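You operate a simulated robot arm through the tools that you are given. There is no shell and no other tool. Be economical: measure what you need, move in short steps, check, and stop when the job is done.

You run a simulated two-armed robot. Do the job below in one go: nothing can be reset, and whatever is moved stays where it is left.

## Task
Run both tests on the lead with the blue strap, switch off and tag it.
Fine: it sits in the tester; earth first, then insulation; hands off while it tests, insulation runs at 500 V; green tag on its strap if both pass, yellow for bad earth, red for bad insulation.

The check looks at the end state, three seconds after you hand in, the way a careful person would. Anything else that was tipped, shoved, dropped, spilled or broken makes it a failure.

## Robot
Two 7-joint arms with two-finger parallel grippers on one trunk, on a base that drives. Base frame: it is fixed to the floor where the robot stands at the start and does not move with it; the origin is under the middle of the robot, x ahead of it, y to its left, z up. Units: mm, degrees, N and s.
The left shoulder is at the start at [50, 177, 1204], the right one opposite. With the tool pointing down near the work surface each hand reaches from about 220 to 700 mm from the robot's upright axis, wherever it stands, measured 20 degrees to its own side. Places, roughly: clover end with the orange band (3x3x6 cm) [700, -100, 900]; clover end with the purple band (3x3x6 cm) [700, -300, 900]; lead with the blue strap (17x6x2 cm) [600, 100, 900]; lead with the green strap (17x6x2 cm) [800, 100, 900]; lead with the orange strap (17x6x2 cm) [700, 100, 900]; plug with the blue band (4x3x5 cm) [600, -100, 1000]; plug with the green band (4x3x5 cm) [800, -200, 900]; plug with the orange band (4x3x5 cm) [800, -100, 900]; plug with the purple band (4x3x5 cm) [800, -300, 900]; square end with the blue band (3x3x6 cm) [600, -200, 1000]; tester dial [500, -100, 1000]; twin end with the green band (3x3x6 cm) [700, -200, 900]. Payload 3.43 kg a hand.
The tool frame of a hand sits at the grasp point between the pads (the TCP): z along the fingers, y along the line on which they close. The tips reach 34 mm beyond it. Largest opening 128 mm; finger width 24, thickness 12; the body of the gripper, 48 by 130 mm, starts 96 mm behind the TCP.
Orientation is told as [roll, pitch, yaw] about the base's x, y, z axes, in that order, counted from this pose: with the fingers straight down and closing along the base's y, the tool's x points along the base's -x, its y along +y and its z along -z.

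## Interface
- The arms move only by the tool step_arm. It takes "left_targets", "right_targets" or both (then of equal length, played together; a hand with none holds still); each is a list of rows, each a list of 7 numbers: the shift along the tool's x, y, z in units of 25 mm (1.0 is 25 mm), then the turn, a rotation vector about the tool's x, y, z in units of 4 degrees (1.0 is 4 degrees), then the opening, from 0 (shut) to 1 (fully open). In form: [[dx, dy, dz, wx, wy, wz, gripper], ...]. A call has 1 to 20 rows; each row shifts and turns the commanded pose from where the row before left it, along the tool's axes as they then stand. A call with a number of a shift or a turn outside -1 to 1 is refused whole. A row lasts 0.2 s, in which the tool goes at most 50 mm and 8.6 degrees; a call with a longer step from one row to the next is refused whole, and so is a gripper value outside its range. Where a pose cannot be reached the arm comes as near as it can. A force on the tool above 40 N (or 10 N above the force at the start of the call, whichever is more), or a blocked arm, ends the call early, and 0.2 s more pass. Each finger travels about 108 mm/s and halts on what it meets, pressing with about 37 N; the grip force reading is that of the motor and also rises with nothing between the fingers. The clock runs only during rows and for 0.2 s after the last one: add rows that do not move to give the fingers time. The reply holds the time, the measured pose of the TCP, the force on the tool along the base axes, the opening and the grip force, in the units named above and with some noise, with the torque about the TCP (base axes, N m) and any sound that the robot's microphone picked up.
- Cameras (640 x 400 px; columns grow to the right, rows downward): "scene" is now at [152.1, -47.3, 1380.5]; the picture's right is [-0.49, -0.87, 0.00], its down [-0.36, 0.20, -0.91] and it looks along [0.79, -0.45, -0.41] (base axes); focal length 229 px, centre (320, 200). "left" rides on the left gripper at [76, 11, -160] in its tool frame; the picture's right is [-0.15, 0.99, 0.00], its down [-0.88, -0.13, -0.46] and it looks along [-0.45, -0.07, 0.89] (tool axes); focal length 234 px, centre (320, 200). "right" rides on the right gripper at [76, -11, -160] in its tool frame; the picture's right is [0.15, 0.99, 0.00], its down [-0.88, 0.13, -0.45] and it looks along [-0.45, 0.07, 0.89] (tool axes); focal length 234 px, centre (320, 200). There is no depth. A picture from a camera that has moved, and an enlarged one, comes with that camera's place and axes in the base frame and with its lens.
- camera(camera): a new picture of that camera. The clock stands still meanwhile.
- raise_lower(by): slides the trunk up (or, below 0, down) by that many mm; the arms and the scene camera ride with it, the base frame stays. It gives what a move gives, with no picture.
- roll_base(legs): drives the robot by 1 to 6 legs, each [ahead, turn to the left] in mm and degrees, along the robot's own axes; the way and the turn of a leg run together, so that a leg with both is an arc; at most 1500 mm and 180 degrees a leg. The arms and the cameras ride along, it lands a little off, and it stops where it bumps. It gives what a move gives.
- aim_head(pan, tilt): turns the head with the scene camera to pan (to the left, within 80 degrees either way) and tilt (down, from -29 to 69), counted from straight ahead of the robot. It gives what a move gives.
- close_up(camera, box): a new picture of the part [left, top, right, bottom] of that camera's present view, enlarged. The clock stands still meanwhile.
- hand_in(): hands the job in; it is judged then, once.

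Go step by step. Nothing tells you exact positions but the pictures and the camera data: compare them with the known pose of the tool, close in by small moves and look again before you grip or let go. The budget is 120 turns and 108 pictures, counting those below and the enlarged ones. Unless the task says otherwise, let go and move clear before handing in, and close with one line.

The tools are called after ">>>" by a JSON object that holds its "method" and its "body". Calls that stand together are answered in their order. step_arm: Moves the arms, as the interface text tells. Its arguments: {"type":"object","properties":{"left_targets":{"type":"array","items":{"type":"array","items":{"type":"number"}}},"right_targets":{"type":"array","items":{"type":"array","items":{"type":"number"}}}},"required":[]} The other tools are called the same way: raise_lower (by) slides the trunk up or down; roll_base (legs) drives the base; aim_head (pan, tilt) turns the head that bears the scene camera; camera (camera) takes a picture; close_up (camera, box) takes an enlarged picture of a part of a camera's view; hand_in () hands the job in.

At the start:

```text
time_s: 0.0
left_tcp_pos: [436.8, -59.0, 1238.3]
left_ee_rot: [0.0, 0.0, 0.1]
left_force: [0.1, 0.3, 0.2]
left_moment: [-0.01, 0.0, 0.0]
left_width: 127.9
left_gripper_force: 0.0
right_tcp_pos: [321.7, -442.8, 1331.2]
right_ee_rot: [-0.1, -0.1, 0.1]
right_force: [0.2, 0.5, 0.2]
right_moment: [0.0, 0.0, -0.01]
right_width: 128.1
right_gripper_force: 0.0
trunk travel left (down, up): [-375.0, 26.0]
robot x, y, heading: [-1.6, -1.1, 0.2]
head pan, tilt: [-29.6, 24.4]
```

scene: 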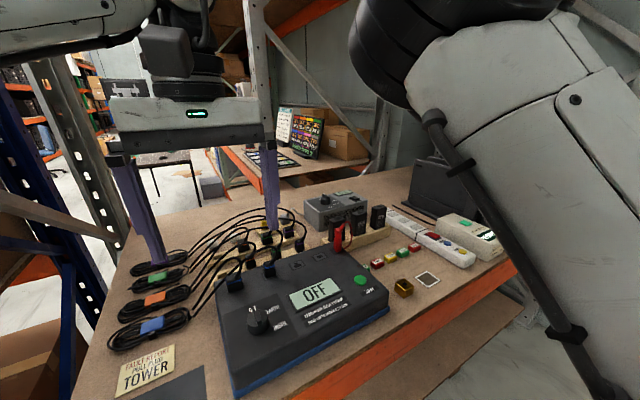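
right: 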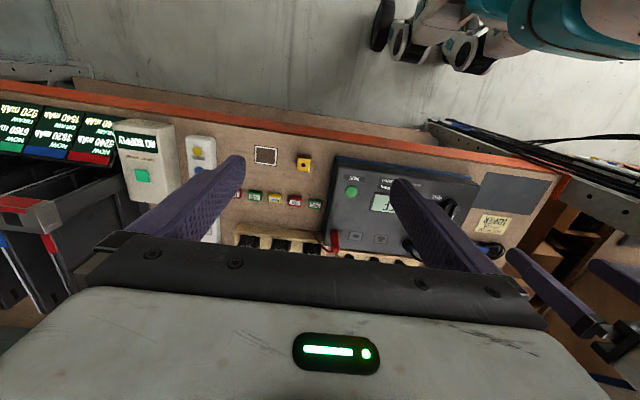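
left: 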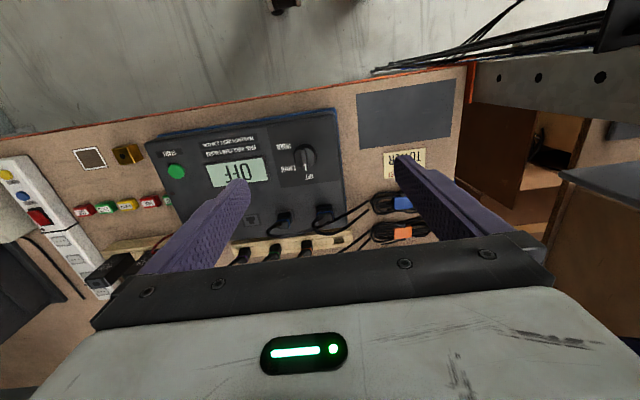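

I see the tester with a dial, a display reading OFF, a green button, and coloured tags at the right. I'll look closer at the panel and the leads first.

>>> {"method": "close_up", "body": {"camera": "scene", "box": [200, 180, 400, 400]}}

>>> {"method": "close_up", "body": {"camera": "scene", "box": [300, 170, 520, 310]}}

>>> {"method": "close_up", "body": {"camera": "left", "box": [60, 90, 460, 280]}}

>>> {"method": "close_up", "body": {"camera": "scene", "box": [90, 200, 340, 400]}}

```text
1.82 times, centred on (300, 290) of scene
camera zoom: at [152.1, -47.3, 1380.5], right [-0.49, -0.87, 0.0], down [-0.36, 0.2, -0.91], along [0.79, -0.45, -0.41], focal length 417 px, centre (356, 36)
```

zoom: 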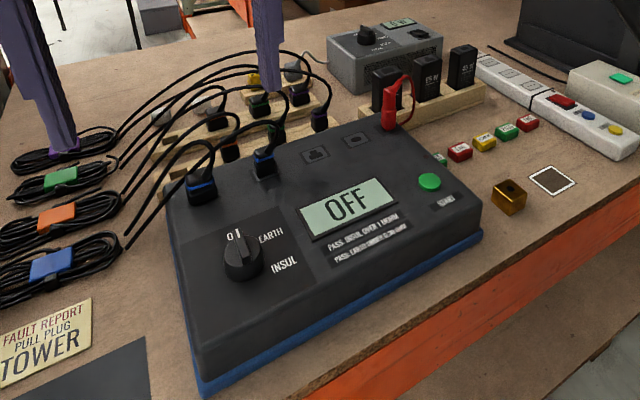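

```text
2.86 times, centred on (410, 240) of scene
camera zoom: at [152.1, -47.3, 1380.5], right [-0.49, -0.87, 0.0], down [-0.36, 0.2, -0.91], along [0.79, -0.45, -0.41], focal length 655 px, centre (63, 86)
```

zoom: 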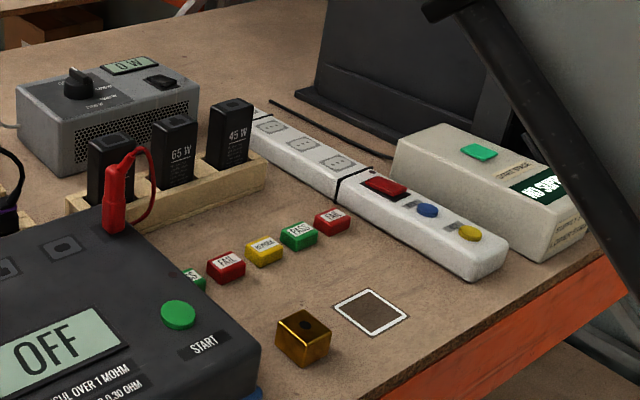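

```text
1.60 times, centred on (260, 185) of left
camera zoom: at [362.1, -48.4, 1396.2], right [0.14, 0.99, 0.0], down [0.88, -0.13, 0.46], along [0.45, -0.07, -0.89], focal length 375 px, centre (416, 224)
```

zoom: 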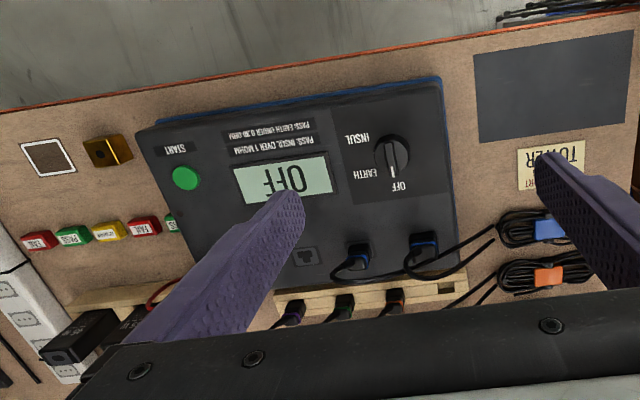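

```text
2.00 times, centred on (215, 300) of scene
camera zoom: at [152.1, -47.3, 1380.5], right [-0.49, -0.87, 0.0], down [-0.36, 0.2, -0.91], along [0.79, -0.45, -0.41], focal length 458 px, centre (530, 0)
```

zoom: 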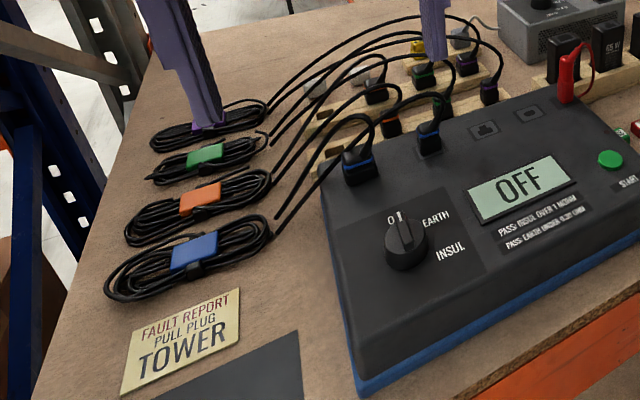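

The blue lead is already plugged into the tester. By triangulation the dial top is near [472, -92, 1002] and START near [475, -343, 975]. I'll move the left hand above the dial and look again.

>>> {"method": "step_arm", "body": {"left_targets": [[-0.2, -0.19, 0.9, 0, 0, 0, 0.6], [-0.2, -0.19, 0.9, 0, 0, 0, 0.6], [-0.2, -0.19, 0.9, 0, 0, 0, 0.6], [-0.2, -0.19, 0.9, 0, 0, 0, 0.6], [-0.2, -0.19, 0.9, 0, 0, 0, 0.6], [-0.2, -0.19, 0.9, 0, 0, 0, 0.6], [-0.2, -0.19, 0.9, 0, 0, 0, 0.6]]}}

>>> {"method": "camera", "body": {"camera": "left"}}

>>> {"method": "camera", "body": {"camera": "scene"}}

```text
time_s: 1.6
left_tcp_pos: [471.8, -93.8, 1078.5]
left_ee_rot: [-0.1, 0.0, 0.1]
left_force: [-1.0, 0.2, 0.3]
left_moment: [0.02, 0.03, 0.0]
left_width: 76.8
left_gripper_force: 0.1
right_tcp_pos: [322.0, -444.1, 1331.4]
right_ee_rot: [-0.1, 0.0, 0.0]
right_force: [0.7, 0.1, 0.0]
right_moment: [-0.02, -0.03, -0.02]
right_width: 128.1
right_gripper_force: 0.1
trunk travel left (down, up): [-375.0, 26.0]
robot x, y, heading: [0.8, -1.3, 0.0]
head pan, tilt: [-29.6, 24.4]
```

```text
100 pictures are left
camera left: at [397.0, -83.2, 1235.8], right [0.14, 0.99, 0.0], down [0.88, -0.13, 0.46], along [0.45, -0.07, -0.89], focal length 234 px, centre (320, 200)
```

left: 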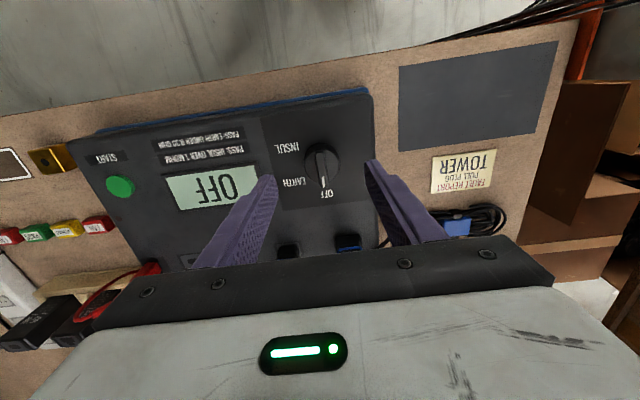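

```text
99 pictures are left
camera scene: at [152.5, -47.3, 1380.5], right [-0.49, -0.87, 0.0], down [-0.36, 0.2, -0.91], along [0.79, -0.45, -0.41], focal length 229 px, centre (320, 200)
```

scene: 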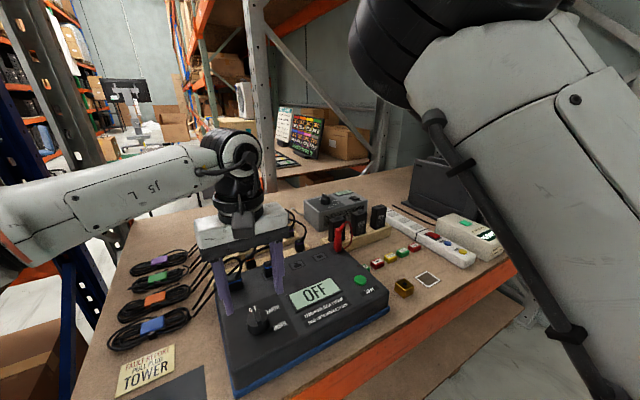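

>>> {"method": "close_up", "body": {"camera": "left", "box": [250, 110, 390, 210]}}

>>> {"method": "close_up", "body": {"camera": "left", "box": [0, 130, 180, 270]}}

```text
4.00 times, centred on (320, 160) of left
camera zoom: at [397.0, -83.2, 1235.8], right [0.14, 0.99, 0.0], down [0.88, -0.13, 0.46], along [0.45, -0.07, -0.89], focal length 937 px, centre (320, 360)
```

zoom: 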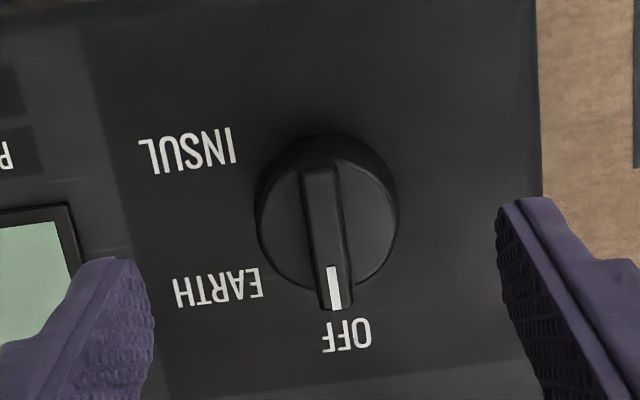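

```text
2.86 times, centred on (90, 200) of left
camera zoom: at [397.0, -83.2, 1235.8], right [0.14, 0.99, 0.0], down [0.88, -0.13, 0.46], along [0.45, -0.07, -0.89], focal length 669 px, centre (977, 200)
```

zoom: 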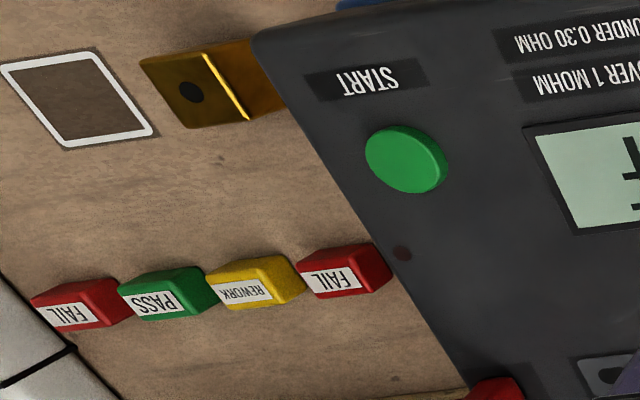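

The pointer is at OFF, pointing along +x, and EARTH is roughly 55–60° clockwise of it. I'll lower the left hand around the knob ridge and check before gripping.

>>> {"method": "step_arm", "body": {"left_targets": [[-0.28, -0.02, 0.5, 0, 0, 0, 0.4], [0, 0, 0.8, 0, 0, 0, 0.4], [0, 0, 0.7, 0, 0, 0, 0.4]]}}

>>> {"method": "close_up", "body": {"camera": "left", "box": [230, 100, 410, 220]}}

>>> {"method": "close_up", "body": {"camera": "scene", "box": [190, 210, 350, 350]}}

```text
time_s: 2.4
left_tcp_pos: [480.8, -95.2, 1027.9]
left_ee_rot: [-0.1, 0.0, 0.1]
left_force: [-0.1, 0.2, 1.2]
left_moment: [-0.04, -0.02, -0.01]
left_width: 51.3
left_gripper_force: 0.1
right_tcp_pos: [322.5, -442.2, 1329.5]
right_ee_rot: [-0.1, 0.1, 0.0]
right_force: [-1.6, -0.3, 0.5]
right_moment: [0.01, 0.0, 0.0]
right_width: 128.1
right_gripper_force: 0.0
trunk travel left (down, up): [-375.0, 26.0]
robot x, y, heading: [-2.1, 3.0, 0.2]
head pan, tilt: [-29.6, 24.4]
```

```text
3.33 times, centred on (320, 160) of left
camera zoom: at [405.5, -83.9, 1186.3], right [0.14, 0.99, 0.0], down [0.88, -0.13, 0.46], along [0.45, -0.07, -0.89], focal length 781 px, centre (320, 333)
```

zoom: 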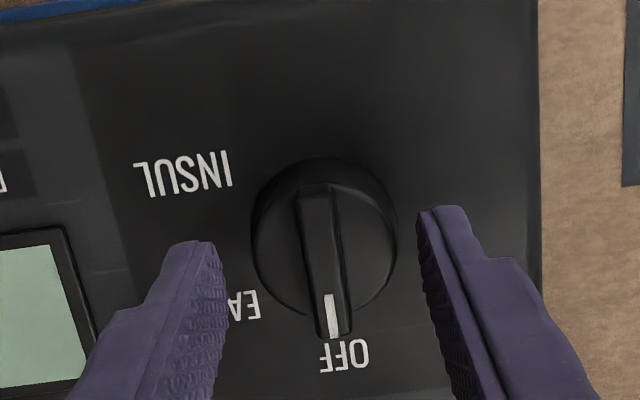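

```text
2.86 times, centred on (270, 280) of scene
camera zoom: at [152.3, -47.4, 1380.5], right [-0.49, -0.87, 0.0], down [-0.36, 0.2, -0.91], along [0.79, -0.45, -0.41], focal length 655 px, centre (463, -29)
```

zoom: 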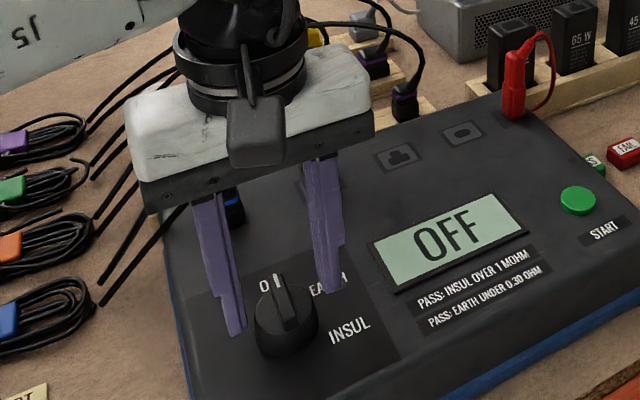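

>>> {"method": "step_arm", "body": {"left_targets": [[0, 0, 0.4, 0, 0, 0, 0.4], [0, 0, 0, 0, 0, 0, 0.0], [0, 0, 0, 0, 0, 0, 0.0], [0, 0, 0, 0, 0, 0, 0.0]]}}

>>> {"method": "close_up", "body": {"camera": "left", "box": [230, 100, 410, 220]}}

```text
time_s: 3.4
left_tcp_pos: [478.9, -93.7, 1019.8]
left_ee_rot: [-0.1, 0.0, 0.2]
left_force: [-1.4, 4.8, -0.2]
left_moment: [0.33, 0.11, 0.01]
left_width: 39.6
left_gripper_force: 44.9
right_tcp_pos: [322.0, -443.2, 1332.0]
right_ee_rot: [-0.2, 0.0, 0.1]
right_force: [0.4, 0.3, 0.0]
right_moment: [-0.01, -0.02, 0.03]
right_width: 128.1
right_gripper_force: 0.0
trunk travel left (down, up): [-375.0, 26.0]
robot x, y, heading: [-1.2, -0.6, -0.1]
head pan, tilt: [-29.6, 24.4]
```

```text
3.33 times, centred on (320, 160) of left
camera zoom: at [404.1, -82.9, 1177.3], right [0.14, 0.99, 0.0], down [0.88, -0.13, 0.46], along [0.45, -0.07, -0.89], focal length 781 px, centre (320, 333)
```

zoom: 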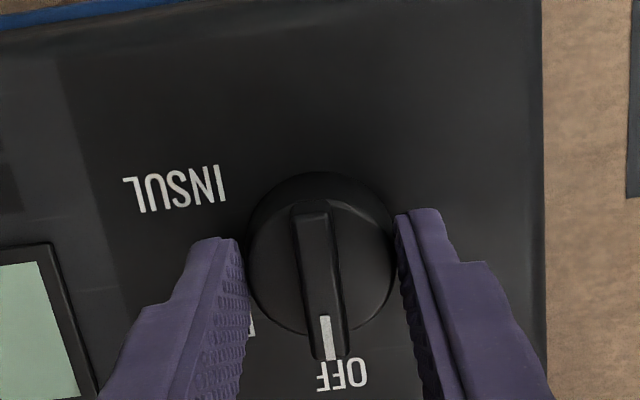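

The fingers are gripping the knob disk (40 mm wide). I'll turn it 60° clockwise and check where it lands.

>>> {"method": "step_arm", "body": {"left_targets": [[0, 0, 0, 0, 0, 1, 0], [0, 0, 0, 0, 0, 1, 0], [0, 0, 0, 0, 0, 1, 0], [0, 0, 0, 0, 0, 1, 0], [0, 0, 0, 0, 0, 1, 0], [0, 0, 0, 0, 0, 1, 0], [0, 0, 0, 0, 0, 1, 0], [0, 0, 0, 0, 0, 1, 0], [0, 0, 0, 0, 0, 1, 0], [0, 0, 0, 0, 0, 1, 0], [0, 0, 0, 0, 0, 1, 0], [0, 0, 0, 0, 0, 1, 0], [0, 0, 0, 0, 0, 1, 0], [0, 0, 0, 0, 0, 1, 0]]}}

>>> {"method": "close_up", "body": {"camera": "scene", "box": [190, 210, 350, 350]}}

>>> {"method": "close_up", "body": {"camera": "left", "box": [230, 100, 410, 220]}}

```text
time_s: 6.4
left_tcp_pos: [479.6, -92.0, 1020.9]
left_ee_rot: [0.1, 0.1, -56.0]
left_force: [-8.9, 7.9, -18.9]
left_moment: [0.76, 0.74, 0.03]
left_width: 39.6
left_gripper_force: 45.0
right_tcp_pos: [322.8, -441.6, 1330.9]
right_ee_rot: [-0.2, 0.0, 0.1]
right_force: [0.3, -0.2, 0.7]
right_moment: [0.01, 0.0, -0.02]
right_width: 128.3
right_gripper_force: 0.1
trunk travel left (down, up): [-375.0, 26.0]
robot x, y, heading: [-1.3, 0.5, -0.1]
head pan, tilt: [-29.6, 24.4]
```

```text
2.86 times, centred on (270, 280) of scene
camera zoom: at [152.9, -46.8, 1380.4], right [-0.49, -0.87, 0.0], down [-0.36, 0.2, -0.91], along [0.79, -0.45, -0.41], focal length 655 px, centre (463, -29)
```

zoom: 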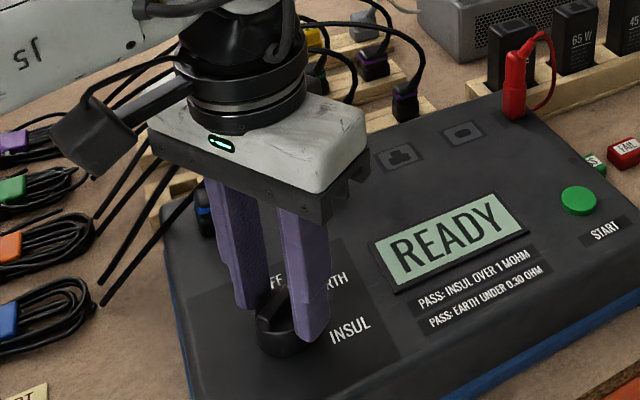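

```text
3.33 times, centred on (320, 160) of left
camera zoom: at [447.7, -24.0, 1177.7], right [0.9, 0.43, 0.0], down [0.39, -0.8, 0.45], along [0.2, -0.41, -0.89], focal length 781 px, centre (320, 333)
```

zoom: 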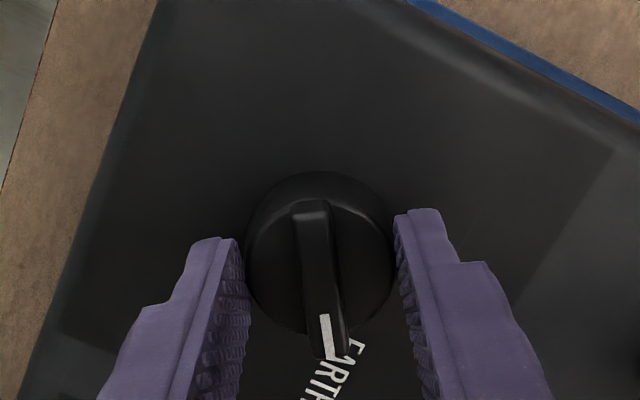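

READY is showing and the pointer is at EARTH. I'll release the knob and lift the left hand clear, while the right hand closes and moves above START.

>>> {"method": "step_arm", "body": {"left_targets": [[0, 0, 0, 0, 0, 0, 0.45], [0, 0, 0, 0, 0, 0, 0.45], [0, 0, -0.6, 0, 0, 0, 0.45], [0, 0, -1, 0, 0, 0, 0.45], [0, 0, -1, 0, 0, 0, 0.45], [0, 0, -1, 0, 0, 0, 0.45], [0, 0, -1, 0, 0, 0, 0.45], [0, 0, 0, 0, 0, 0, 0.45], [0, 0, 0, 0, 0, 0, 0.45], [0, 0, 0, 0, 0, 0, 0.45], [0, 0, 0, 0, 0, 0, 0.45], [0, 0, 0, 0, 0, 0, 0.45]], "right_targets": [[-0.51, 0.333, 0.9, 0, 0, 0, 0], [-0.51, 0.333, 0.9, 0, 0, 0, 0], [-0.51, 0.333, 0.9, 0, 0, 0, 0], [-0.51, 0.333, 0.9, 0, 0, 0, 0], [-0.51, 0.333, 0.9, 0, 0, 0, 0], [-0.51, 0.333, 0.9, 0, 0, 0, 0], [-0.51, 0.333, 0.9, 0, 0, 0, 0], [-0.51, 0.333, 0.9, 0, 0, 0, 0], [-0.51, 0.333, 0.9, 0, 0, 0, 0], [-0.51, 0.333, 0.9, 0, 0, 0, 0], [-0.51, 0.333, 0.9, 0, 0, 0, 0], [-0.51, 0.333, 0.9, 0, 0, 0, 0]]}}

>>> {"method": "camera", "body": {"camera": "right"}}

>>> {"method": "camera", "body": {"camera": "scene"}}

```text
time_s: 9.0
left_tcp_pos: [479.5, -91.8, 1135.7]
left_ee_rot: [0.1, 0.0, -56.0]
left_force: [-1.0, 1.3, 0.0]
left_moment: [0.02, -0.02, -0.02]
left_width: 57.7
left_gripper_force: 0.1
right_tcp_pos: [482.7, -376.4, 1065.3]
right_ee_rot: [-0.1, -0.6, -1.3]
right_force: [0.1, 0.2, 0.2]
right_moment: [-0.01, 0.01, 0.03]
right_width: 0.0
right_gripper_force: 32.6
right hand out of reach, approached as far as the arm can: row 7, 8, 9, 10
trunk travel left (down, up): [-375.0, 26.0]
robot x, y, heading: [2.2, 0.6, -0.1]
head pan, tilt: [-29.6, 24.4]
```

```text
91 pictures are left
camera right: at [406.3, -385.1, 1225.3], right [-0.12, 0.99, 0.0], down [0.88, 0.11, 0.46], along [0.46, 0.05, -0.89], focal length 234 px, centre (320, 200)
```

right: 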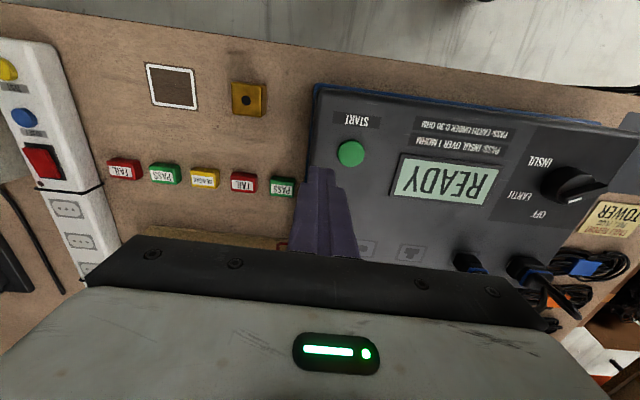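

```text
90 pictures are left
camera scene: at [152.4, -47.3, 1380.5], right [-0.49, -0.87, 0.0], down [-0.36, 0.2, -0.91], along [0.79, -0.45, -0.41], focal length 229 px, centre (320, 200)
```

scene: 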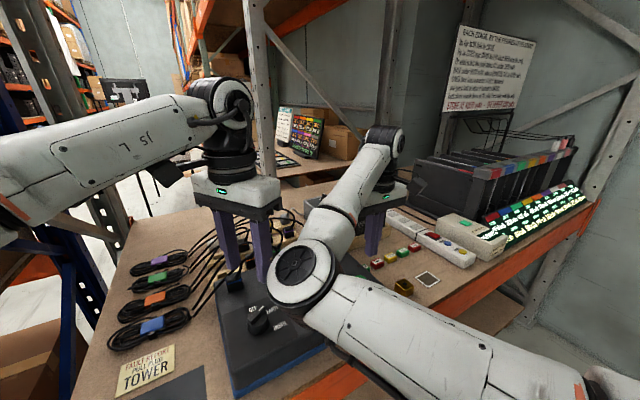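

>>> {"method": "close_up", "body": {"camera": "scene", "box": [440, 20, 545, 115]}}

>>> {"method": "step_arm", "body": {"right_targets": [[0.15, 0.62, 0.4, 0, 0, 0, 0], [0.15, 0.62, 0.6, 0, 0, 0, 0], [0, 0, 0.4, 0, 0, 0, 0]]}}

>>> {"method": "camera", "body": {"camera": "right"}}

```text
4.21 times, centred on (492, 68) of scene
camera zoom: at [152.4, -47.3, 1380.5], right [-0.49, -0.87, 0.0], down [-0.36, 0.2, -0.91], along [0.79, -0.45, -0.41], focal length 965 px, centre (-406, 758)
```

zoom: 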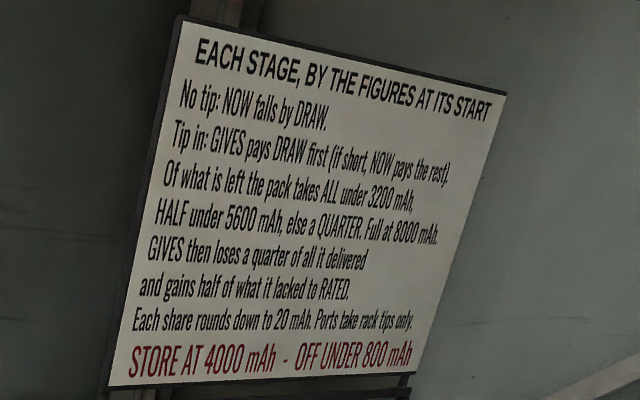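

```text
time_s: 9.8
left_tcp_pos: [478.3, -91.0, 1137.1]
left_ee_rot: [0.0, 0.0, -55.8]
left_force: [-0.9, 0.2, -0.2]
left_moment: [0.01, -0.02, 0.0]
left_width: 57.7
left_gripper_force: 0.2
right_tcp_pos: [491.7, -371.4, 1029.7]
right_ee_rot: [-0.3, -0.8, -1.4]
right_force: [-0.5, -0.3, 0.4]
right_moment: [0.02, -0.04, 0.02]
right_width: 0.0
right_gripper_force: 32.9
right hand out of reach, approached as far as the arm can: row 1, 2
trunk travel left (down, up): [-375.0, 26.0]
robot x, y, heading: [-0.2, -0.8, -0.0]
head pan, tilt: [-29.6, 24.4]
```

```text
88 pictures are left
camera right: at [414.6, -379.7, 1189.9], right [-0.12, 0.99, -0.01], down [0.88, 0.11, 0.47], along [0.46, 0.05, -0.88], focal length 234 px, centre (320, 200)
```

right: 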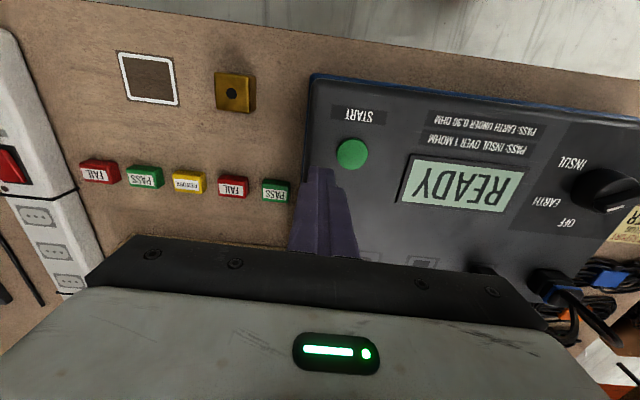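

The wall board is about another job, so I'll ignore it. The right arm is at a joint limit and drifting to negative yaw, so I'll turn the wrist that way and try again.

>>> {"method": "step_arm", "body": {"right_targets": [[0, 0, -0.2, 0, 0, 1, 0], [0, 0, 0, 0, 0, 1, 0], [0, 0, 0, 0, 0, 1, 0], [0, 0, 0, 0, 0, 1, 0], [0, 0, 0, 0, 0, 1, 0], [0, 0, 0, 0, 0, 1, 0]]}}

```text
time_s: 11.2
left_tcp_pos: [479.2, -92.1, 1136.7]
left_ee_rot: [0.1, 0.0, -55.9]
left_force: [-0.2, -0.5, 0.2]
left_moment: [0.0, -0.01, 0.01]
left_width: 57.8
left_gripper_force: 0.1
right_tcp_pos: [489.9, -371.3, 1032.5]
right_ee_rot: [-0.5, -0.2, -25.6]
right_force: [0.1, 0.7, -0.6]
right_moment: [0.0, 0.02, -0.03]
right_width: 0.2
right_gripper_force: 32.6
trunk travel left (down, up): [-375.0, 26.0]
robot x, y, heading: [2.1, -0.8, 0.2]
head pan, tilt: [-29.6, 24.4]
```

>>> {"method": "step_arm", "body": {"right_targets": [[0.5, 0.34, 0, 0, 0, 0, 0], [0.49, 0.34, 0, 0, 0, 0, 0]]}}

>>> {"method": "camera", "body": {"camera": "right"}}

```text
time_s: 11.8
left_tcp_pos: [478.1, -92.0, 1136.3]
left_ee_rot: [0.0, 0.0, -55.9]
left_force: [0.3, -0.2, -0.5]
left_moment: [0.02, -0.01, 0.03]
left_width: 57.5
left_gripper_force: 0.0
right_tcp_pos: [489.7, -372.1, 1033.1]
right_ee_rot: [-0.3, -0.3, -25.5]
right_force: [-0.9, 0.6, 0.5]
right_moment: [0.0, 0.02, -0.01]
right_width: 0.0
right_gripper_force: 32.8
right hand out of reach, approached as far as the arm can: row 1, 2
trunk travel left (down, up): [-375.0, 26.0]
robot x, y, heading: [-2.5, 1.2, -0.1]
head pan, tilt: [-29.6, 24.4]
```

```text
87 pictures are left
camera right: at [416.9, -347.2, 1192.7], right [0.29, 0.96, -0.01], down [0.85, -0.26, 0.46], along [0.44, -0.14, -0.89], focal length 234 px, centre (320, 200)
```

right: 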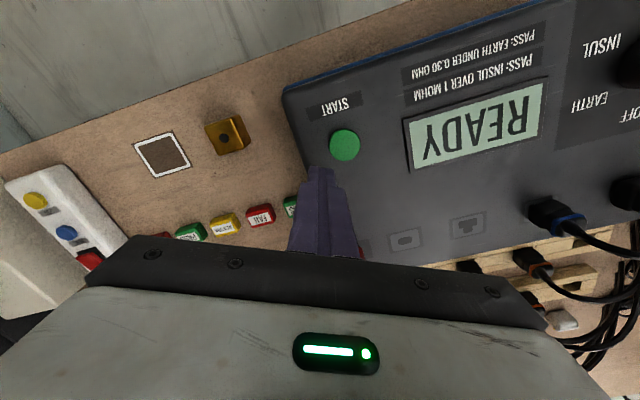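

The right elbow may be hindered by the left arm, so I'll move the left hand up and away, then retry the right hand.

>>> {"method": "step_arm", "body": {"left_targets": [[0.83, 0.56, -0.6, 0, 0, 0, 0.45], [0.83, 0.56, -0.6, 0, 0, 0, 0.45], [0.83, 0.56, -0.6, 0, 0, 0, 0.45], [0.83, 0.56, -0.6, 0, 0, 0, 0.45], [0.83, 0.56, -0.6, 0, 0, 0, 0.45], [0.83, 0.56, -0.6, 0, 0, 0, 0.45]]}}

>>> {"method": "step_arm", "body": {"right_targets": [[0.5, 0.34, 0, 0, 0, 0, 0], [0.49, 0.34, 0, 0, 0, 0, 0]]}}

>>> {"method": "camera", "body": {"camera": "scene"}}

```text
time_s: 13.4
left_tcp_pos: [444.6, 25.8, 1231.2]
left_ee_rot: [2.6, 1.0, -58.4]
left_force: [0.6, 1.3, -0.5]
left_moment: [-0.06, 0.07, -0.02]
left_width: 57.6
left_gripper_force: 0.0
left hand out of reach, approached as far as the arm can: row 6
right_tcp_pos: [475.4, -385.8, 1035.6]
right_ee_rot: [0.7, -0.7, -26.0]
right_force: [-0.8, -0.9, -0.1]
right_moment: [0.1, -0.04, 0.01]
right_width: 0.0
right_gripper_force: 33.0
trunk travel left (down, up): [-375.0, 26.0]
robot x, y, heading: [-1.9, -2.8, -0.1]
head pan, tilt: [-29.6, 24.4]
stopped in row 6 (left hand): the arm was blocked; the commanded pose is now the measured one
```

```text
time_s: 14.2
left_tcp_pos: [443.2, 25.3, 1231.7]
left_ee_rot: [3.0, 0.7, -59.1]
left_force: [0.2, 0.6, 0.2]
left_moment: [-0.02, 0.08, -0.02]
left_width: 57.9
left_gripper_force: 0.1
right_tcp_pos: [469.5, -388.4, 1035.9]
right_ee_rot: [0.3, -0.9, -27.4]
right_force: [0.4, -0.6, -0.1]
right_moment: [0.08, 0.0, 0.0]
right_width: 0.1
right_gripper_force: 33.3
right hand out of reach, approached as far as the arm can: row 1, 2
trunk travel left (down, up): [-375.0, 26.0]
robot x, y, heading: [-3.6, 3.1, -0.1]
head pan, tilt: [-29.6, 24.4]
stopped in row 2 (right hand): the arm was blocked; the commanded pose is now the measured one
```

```text
86 pictures are left
camera scene: at [134.5, -61.9, 1381.7], right [-0.49, -0.87, -0.02], down [-0.35, 0.22, -0.91], along [0.8, -0.44, -0.41], focal length 229 px, centre (320, 200)
```

scene: 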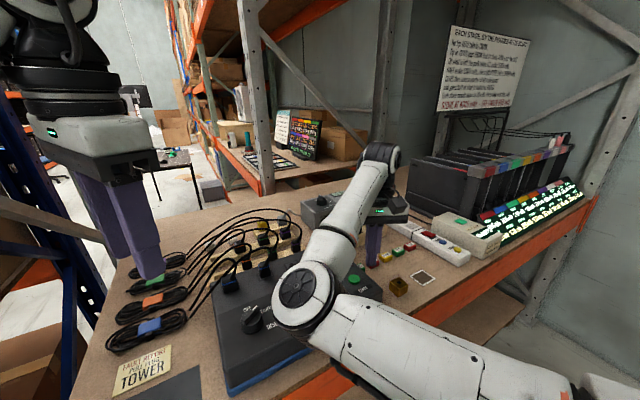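

Something was blocked: the left arm appears to be pushing on the robot's own head. I'll undo the last part of that left move.

>>> {"method": "step_arm", "body": {"left_targets": [[-0.6, -0.4, 0.8, 0, 0, 0, 0.45], [-0.83, -0.56, 0.8, 0, 0, 0, 0.45], [-0.83, -0.56, 0.6, 0, 0, 0, 0.45]]}}

>>> {"method": "camera", "body": {"camera": "scene"}}

```text
time_s: 15.0
left_tcp_pos: [442.8, -14.5, 1179.3]
left_ee_rot: [2.4, -0.7, -57.7]
left_force: [-0.3, -2.1, 0.1]
left_moment: [0.26, -0.04, 0.0]
left_width: 57.6
left_gripper_force: 0.0
right_tcp_pos: [465.6, -368.5, 1045.9]
right_ee_rot: [-0.6, -1.9, -26.9]
right_force: [-0.2, -1.2, 0.1]
right_moment: [0.06, 0.06, -0.03]
right_width: 0.0
right_gripper_force: 32.6
trunk travel left (down, up): [-375.0, 26.0]
robot x, y, heading: [-1.6, 2.5, 0.2]
head pan, tilt: [-29.6, 24.4]
```

```text
85 pictures are left
camera scene: at [127.4, -35.1, 1383.2], right [-0.49, -0.87, 0.0], down [-0.34, 0.19, -0.92], along [0.8, -0.45, -0.39], focal length 229 px, centre (320, 200)
```

scene: 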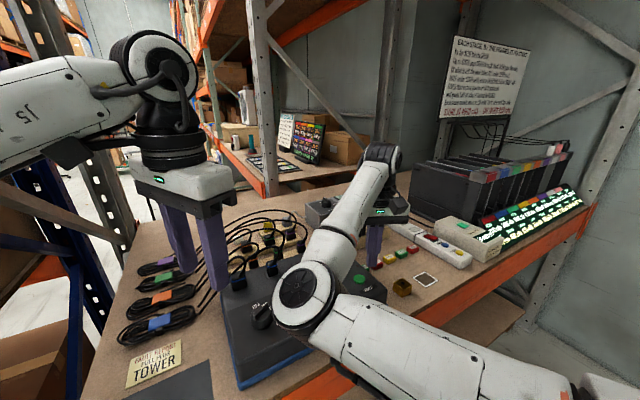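

>>> {"method": "aim_head", "body": {"pan": 50, "tilt": 25}}

>>> {"method": "camera", "body": {"camera": "scene"}}

>>> {"method": "aim_head", "body": {"pan": -60, "tilt": 45}}

>>> {"method": "camera", "body": {"camera": "scene"}}

```text
time_s: 16.5
left_tcp_pos: [438.1, -20.7, 1177.1]
left_ee_rot: [2.2, -0.4, -58.4]
left_force: [0.5, 0.0, 0.0]
left_moment: [0.0, 0.0, 0.01]
left_width: 57.8
left_gripper_force: 0.0
right_tcp_pos: [465.7, -371.6, 1046.9]
right_ee_rot: [-0.3, -1.8, -27.2]
right_force: [-0.4, 0.6, 0.6]
right_moment: [0.0, -0.01, 0.0]
right_width: 0.0
right_gripper_force: 33.1
trunk travel left (down, up): [-375.0, 26.0]
robot x, y, heading: [3.1, -0.7, 0.1]
head pan, tilt: [50.0, 25.0]
```

```text
84 pictures are left
camera scene: at [106.0, 76.2, 1381.4], right [0.77, -0.64, 0.02], down [-0.25, -0.33, -0.91], along [0.59, 0.69, -0.41], focal length 229 px, centre (320, 200)
```

scene: 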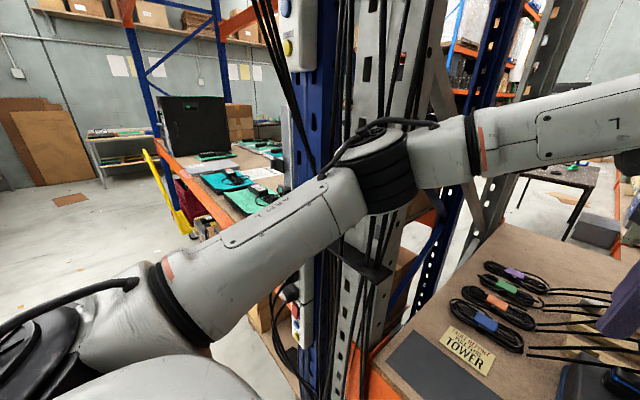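

```text
time_s: 18.4
left_tcp_pos: [438.8, -20.1, 1178.5]
left_ee_rot: [2.3, -0.3, -58.3]
left_force: [0.1, -0.6, -0.6]
left_moment: [0.0, 0.0, -0.01]
left_width: 57.7
left_gripper_force: 0.1
right_tcp_pos: [465.5, -372.8, 1046.3]
right_ee_rot: [-0.5, -1.8, -27.2]
right_force: [-0.5, -0.3, 0.3]
right_moment: [-0.02, -0.01, -0.02]
right_width: 0.0
right_gripper_force: 33.1
trunk travel left (down, up): [-375.0, 26.0]
robot x, y, heading: [-2.0, 3.9, 0.0]
head pan, tilt: [-60.0, 45.0]
```

```text
83 pictures are left
camera scene: at [88.6, -65.6, 1351.4], right [-0.86, -0.5, -0.02], down [-0.34, 0.61, -0.72], along [0.37, -0.62, -0.7], focal length 229 px, centre (320, 200)
```

scene: 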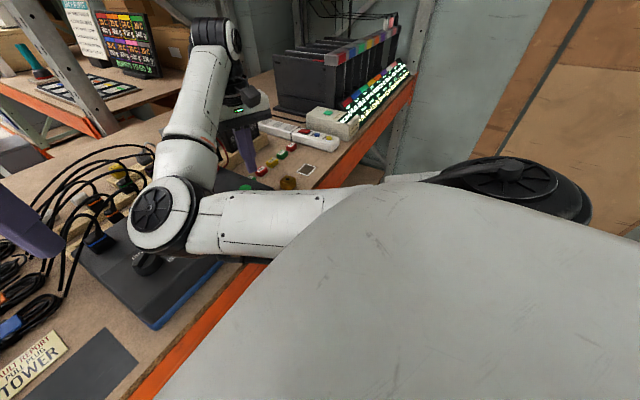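

The left elbow is touching the rack post, and the right elbow is folded inward, which limits its reach. I'll use the left arm for everything with the robot turned right. First I'll tuck the right hand back up and bring the left elbow off the post.

>>> {"method": "step_arm", "body": {"left_targets": [[-0.4, -0.05, 0, 0, 0, 0, 0.45], [-0.4, -0.05, 0, 0, 0, 0, 0.45], [0, 0, 0, 0, 0, 0, 0.45], [0, 0, 0, 0, 0, 0, 0.45], [0, 0, 0, 0, 0, 0, 0.45], [0, 0, 0, 0, 0, 0, 0.45], [0, 0, 0, 0, 0, 0, 0.45], [0, 0, 0, 0, 0, 0, 0.45], [0, 0, 0, 0, 0, 0, 0.45], [0, 0, 0, 0, 0, 0, 0.45], [-0.6, -0.1, 0, 0, 0, 0, 0.45], [-0.6, -0.1, 0, 0, 0, 0, 0.45], [-0.6, -0.1, 0, 0, 0, 0, 0.45], [-0.6, 0, 0, 0, 0, 0, 0.45]], "right_targets": [[0, 0, -0.9, 0, 0, -1, 0], [0, 0, -0.9, 0, 0, -1, 0], [0, 0, -0.9, 0, 0, -1, 0], [0, 0, -0.9, 0, 0, -1, 0], [0, 0, -0.9, 0, 0, -1, 0], [0, 0, -0.9, 0, 0, -1, 0], [0, 0, -0.9, 0, 0, -0.8, 0], [0.82, -0.4, -0.7, 0, 0, 0, 0], [0.82, -0.4, -0.7, 0, 0, 0, 0], [0.82, -0.4, -0.7, 0, 0, 0, 0], [0.82, -0.4, -0.7, 0, 0, 0, 0], [0.82, -0.4, -0.7, 0, 0, 0, 0], [0.82, -0.4, -0.7, 0, 0, 0, 0], [0.82, -0.4, -0.7, 0, 0, 0, 0]]}}

>>> {"method": "camera", "body": {"camera": "scene"}}

```text
time_s: 21.4
left_tcp_pos: [474.5, -64.1, 1164.4]
left_ee_rot: [1.5, 0.6, -58.2]
left_force: [0.3, -0.8, -0.9]
left_moment: [-0.03, 0.0, 0.01]
left_width: 57.5
left_gripper_force: 0.0
left hand out of reach, approached as far as the arm can: row 12, 13, 14
right_tcp_pos: [337.3, -442.0, 1314.3]
right_ee_rot: [-0.7, -0.1, 0.2]
right_force: [-0.1, 0.7, 0.7]
right_moment: [0.03, -0.02, 0.01]
right_width: 0.0
right_gripper_force: 32.7
trunk travel left (down, up): [-375.0, 26.0]
robot x, y, heading: [0.4, 0.0, -0.1]
head pan, tilt: [-60.0, 45.0]
```

```text
82 pictures are left
camera scene: at [111.2, -71.8, 1349.0], right [-0.87, -0.5, 0.0], down [-0.35, 0.61, -0.71], along [0.35, -0.61, -0.71], focal length 229 px, centre (320, 200)
```

scene: 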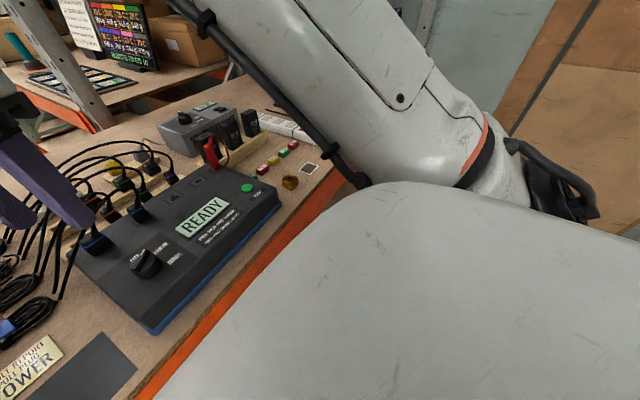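

>>> {"method": "aim_head", "body": {"pan": -80, "tilt": 20}}

>>> {"method": "camera", "body": {"camera": "scene"}}

```text
time_s: 22.3
left_tcp_pos: [473.9, -63.0, 1165.1]
left_ee_rot: [1.6, 0.5, -58.1]
left_force: [-0.2, -0.4, 0.0]
left_moment: [0.01, 0.02, -0.01]
left_width: 57.8
left_gripper_force: 0.1
right_tcp_pos: [338.1, -440.9, 1313.6]
right_ee_rot: [-0.8, -0.2, 0.2]
right_force: [0.0, 0.0, 0.2]
right_moment: [0.04, -0.01, 0.01]
right_width: 0.1
right_gripper_force: 32.7
trunk travel left (down, up): [-375.0, 26.0]
robot x, y, heading: [-2.9, -1.5, 0.2]
head pan, tilt: [-80.0, 20.0]
```

```text
81 pictures are left
camera scene: at [87.3, -93.0, 1387.6], right [-0.98, -0.18, 0.0], down [-0.06, 0.34, -0.94], along [0.16, -0.92, -0.34], focal length 229 px, centre (320, 200)
```

scene: 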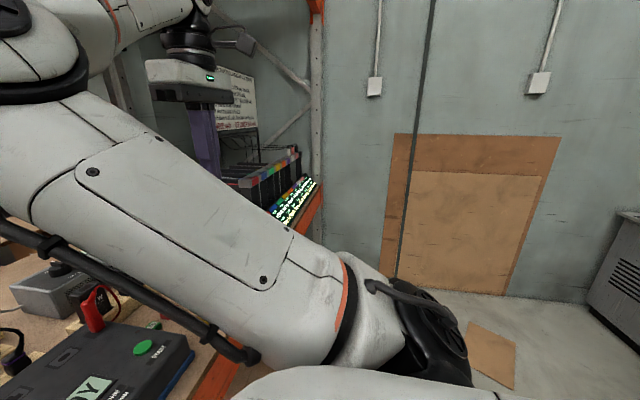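

The right side is open floor, so I'll turn the robot 35° right to bring the tester into the left arm's comfortable zone.

>>> {"method": "roll_base", "body": {"legs": [[0, -35]]}}

>>> {"method": "aim_head", "body": {"pan": 0, "tilt": 35}}

>>> {"method": "camera", "body": {"camera": "scene"}}

>>> {"method": "camera", "body": {"camera": "left"}}

```text
time_s: 24.4
left_tcp_pos: [353.9, -322.7, 1164.1]
left_ee_rot: [1.6, 0.5, -92.8]
left_force: [0.6, 0.2, -0.4]
left_moment: [0.02, -0.01, 0.0]
left_width: 57.7
left_gripper_force: 0.1
right_tcp_pos: [26.0, -556.3, 1314.6]
right_ee_rot: [-0.8, -0.1, -34.4]
right_force: [0.0, 0.2, 0.7]
right_moment: [0.0, -0.01, -0.02]
right_width: 0.1
right_gripper_force: 32.6
trunk travel left (down, up): [-375.0, 26.0]
robot x, y, heading: [-1.2, -0.5, -34.6]
head pan, tilt: [-80.0, 20.0]
```

```text
time_s: 25.9
left_tcp_pos: [353.7, -322.3, 1165.2]
left_ee_rot: [1.6, 0.5, -92.9]
left_force: [-1.0, -0.5, -0.1]
left_moment: [-0.02, 0.05, 0.01]
left_width: 57.3
left_gripper_force: 0.0
right_tcp_pos: [27.0, -556.4, 1314.1]
right_ee_rot: [-0.8, 0.0, -34.5]
right_force: [-0.1, 0.5, -0.2]
right_moment: [0.0, 0.01, -0.02]
right_width: 0.1
right_gripper_force: 33.3
trunk travel left (down, up): [-375.0, 26.0]
robot x, y, heading: [-1.5, 1.4, -34.4]
head pan, tilt: [0.0, 35.0]
```

```text
80 pictures are left
camera scene: at [131.1, -91.2, 1363.8], right [-0.57, -0.82, 0.0], down [-0.47, 0.33, -0.82], along [0.67, -0.47, -0.57], focal length 229 px, centre (320, 200)
```

scene: 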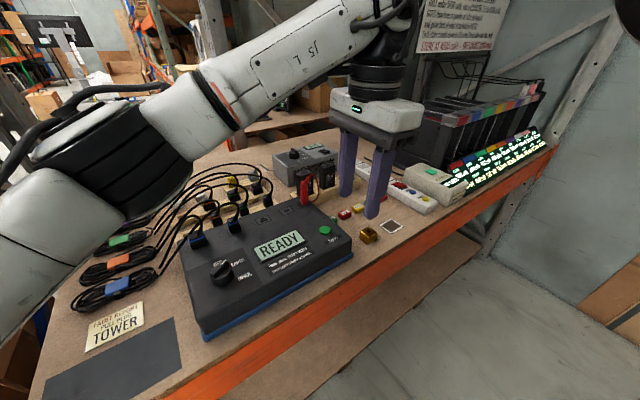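

```text
79 pictures are left
camera left: at [366.3, -249.8, 1323.6], right [0.98, -0.2, 0.02], down [-0.19, -0.88, 0.44], along [-0.07, -0.44, -0.9], focal length 234 px, centre (320, 200)
```

left: 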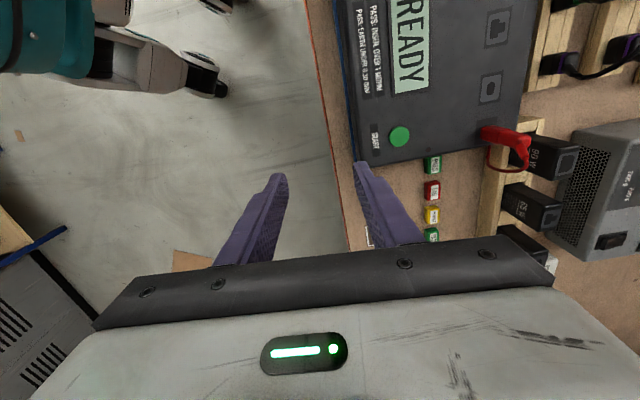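

The view is much better from here. I'll turn the left wrist back to a natural yaw and shut its fingers.

>>> {"method": "step_arm", "body": {"left_targets": [[0, 0, 0, 0, 0, -1, 0], [0, 0, 0, 0, 0, -1, 0], [0, 0, 0, 0, 0, -1, 0], [0, 0, 0, 0, 0, -1, 0], [0, 0, 0, 0, 0, -1, 0], [0, 0, 0, 0, 0, -1, 0], [0, 0, 0, 0, 0, -1, 0], [0, 0, 0, 0, 0, -1, 0], [0, 0, 0, 0, 0, -1, 0], [0, 0, 0, 0, 0, -1, 0], [0, 0, 0, 0, 0, -1, 0], [0, 0, 0, 0, 0, -1, 0], [0, 0, 0, 0, 0, -1, 0], [0, 0, 0, 0, 0, -0.6, 0]]}}

```text
time_s: 28.9
left_tcp_pos: [353.3, -323.3, 1164.6]
left_ee_rot: [1.1, -0.9, -38.4]
left_force: [-0.3, 0.2, -0.8]
left_moment: [-0.03, -0.01, -0.02]
left_width: 0.0
left_gripper_force: 32.9
right_tcp_pos: [25.4, -555.8, 1313.5]
right_ee_rot: [-0.8, -0.2, -34.4]
right_force: [0.5, 0.5, 0.2]
right_moment: [-0.01, -0.03, 0.0]
right_width: 0.0
right_gripper_force: 33.1
trunk travel left (down, up): [-375.0, 26.0]
robot x, y, heading: [-1.4, 1.4, -34.5]
head pan, tilt: [0.0, 35.0]
```

>>> {"method": "step_arm", "body": {"left_targets": [[-0.73, 0.39, 0.76, 0, 0, 0, 0], [-0.73, 0.39, 0.76, 0, 0, 0, 0], [-0.73, 0.39, 0.76, 0, 0, 0, 0], [-0.73, 0.39, 0.76, 0, 0, 0, 0], [-0.73, 0.39, 0.76, 0, 0, 0, 0], [-0.73, 0.39, 0.76, 0, 0, 0, 0]]}}

>>> {"method": "camera", "body": {"camera": "left"}}

>>> {"method": "camera", "body": {"camera": "scene"}}

```text
time_s: 30.3
left_tcp_pos: [478.8, -343.9, 1054.8]
left_ee_rot: [1.2, -0.9, -38.5]
left_force: [1.8, 0.1, -0.2]
left_moment: [0.03, -0.02, 0.0]
left_width: 0.1
left_gripper_force: 33.1
right_tcp_pos: [27.2, -555.2, 1313.2]
right_ee_rot: [-0.8, -0.1, -34.4]
right_force: [-0.3, -0.3, 0.0]
right_moment: [0.02, 0.0, -0.02]
right_width: 0.4
right_gripper_force: 33.0
trunk travel left (down, up): [-375.0, 26.0]
robot x, y, heading: [-0.4, 1.5, -34.6]
head pan, tilt: [0.0, 35.0]
```

```text
78 pictures are left
camera left: at [423.0, -289.8, 1211.8], right [0.73, 0.68, 0.02], down [0.6, -0.65, 0.47], along [0.33, -0.33, -0.88], focal length 234 px, centre (320, 200)
```

left: 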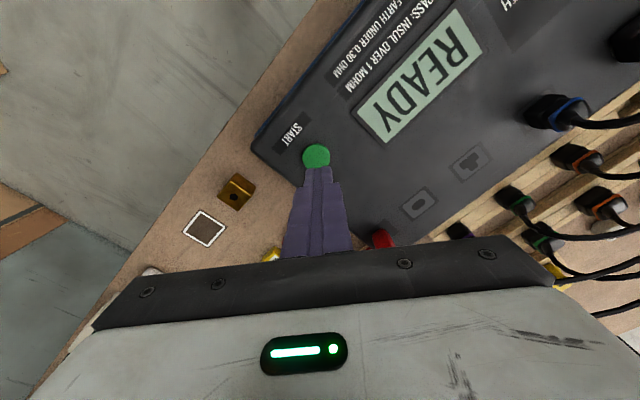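

```text
77 pictures are left
camera scene: at [131.4, -91.4, 1363.8], right [-0.57, -0.82, 0.0], down [-0.47, 0.33, -0.82], along [0.67, -0.46, -0.57], focal length 229 px, centre (320, 200)
```

scene: 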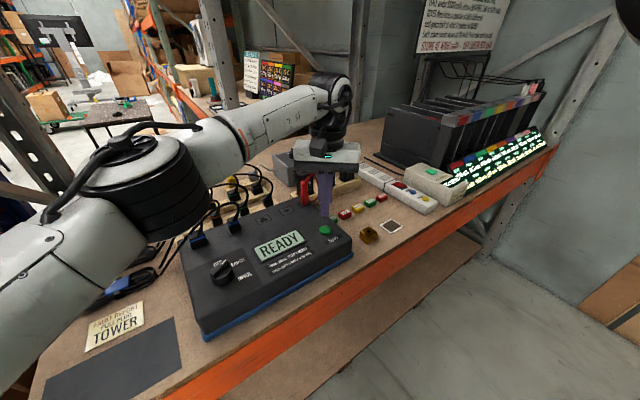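

>>> {"method": "step_arm", "body": {"left_targets": [[0.16, -0.13, 0.6, 0, 0, 0, 0], [0, 0, 0.6, 0, 0, 0, 0], [0, 0, 0.3, 0, 0, 0, 0]]}}

>>> {"method": "close_up", "body": {"camera": "left", "box": [240, 100, 400, 240]}}

>>> {"method": "close_up", "body": {"camera": "scene", "box": [250, 150, 410, 290]}}

```text
time_s: 31.1
left_tcp_pos: [474.8, -344.6, 1015.2]
left_ee_rot: [1.3, -0.9, -38.5]
left_force: [0.4, 0.8, 0.5]
left_moment: [-0.01, -0.01, -0.03]
left_width: 0.1
left_gripper_force: 33.3
right_tcp_pos: [26.7, -555.8, 1314.4]
right_ee_rot: [-0.8, -0.1, -34.4]
right_force: [0.1, 0.3, -0.3]
right_moment: [0.02, -0.04, 0.01]
right_width: 0.1
right_gripper_force: 33.4
trunk travel left (down, up): [-375.0, 26.0]
robot x, y, heading: [2.1, -5.5, -34.4]
head pan, tilt: [0.0, 35.0]
```

```text
2.86 times, centred on (320, 170) of left
camera zoom: at [419.6, -290.7, 1172.3], right [0.73, 0.68, 0.02], down [0.6, -0.65, 0.47], along [0.33, -0.33, -0.88], focal length 669 px, centre (320, 286)
```

zoom: 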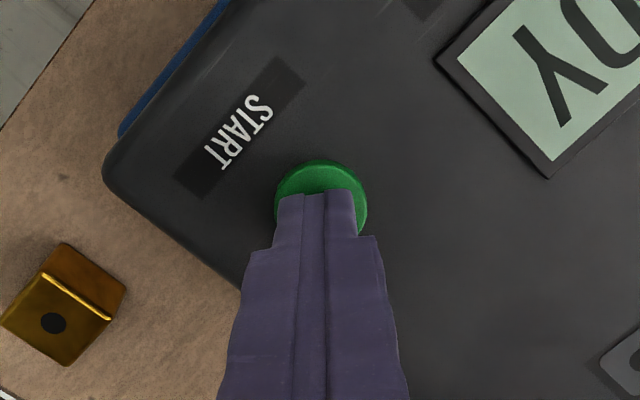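

```text
2.86 times, centred on (330, 220) of scene
camera zoom: at [131.2, -91.2, 1363.8], right [-0.57, -0.82, 0.0], down [-0.47, 0.33, -0.82], along [0.67, -0.47, -0.57], focal length 655 px, centre (291, 143)
```

zoom: 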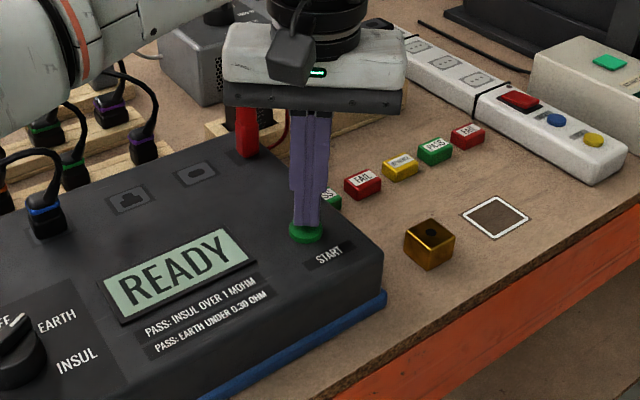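

The tips are right over the button. I'll press and lift off in the same call.

>>> {"method": "step_arm", "body": {"left_targets": [[0, 0, 0.2, 0, 0, 0, 0], [0, 0, 0.16, 0, 0, 0, 0], [0, 0, -0.8, 0, 0, 0, 0], [0, 0, -1, 0, 0, 0, 0], [0, 0, -1, 0, 0, 0, 0], [0, 0, -1, 0, 0, 0, 0]]}}

>>> {"method": "close_up", "body": {"camera": "scene", "box": [180, 180, 380, 320]}}

```text
time_s: 32.5
left_tcp_pos: [473.6, -345.5, 1102.6]
left_ee_rot: [1.2, -1.0, -38.4]
left_force: [-0.8, 0.2, -0.7]
left_moment: [0.03, 0.02, -0.05]
left_width: 0.0
left_gripper_force: 32.9
right_tcp_pos: [26.5, -555.2, 1312.8]
right_ee_rot: [-0.8, -0.2, -34.4]
right_force: [-0.8, -0.6, 0.5]
right_moment: [0.01, 0.0, -0.01]
right_width: 0.0
right_gripper_force: 33.2
trunk travel left (down, up): [-375.0, 26.0]
robot x, y, heading: [0.0, 0.3, -34.6]
head pan, tilt: [0.0, 35.0]
heard: click
```

```text
2.86 times, centred on (280, 250) of scene
camera zoom: at [130.6, -91.2, 1363.9], right [-0.57, -0.82, 0.0], down [-0.47, 0.33, -0.82], along [0.67, -0.47, -0.57], focal length 655 px, centre (434, 57)
```

zoom: 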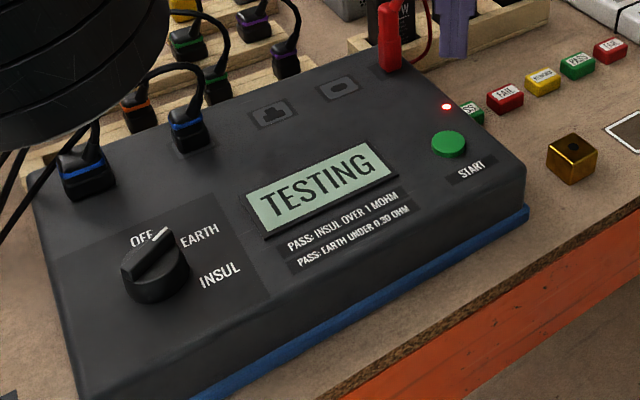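

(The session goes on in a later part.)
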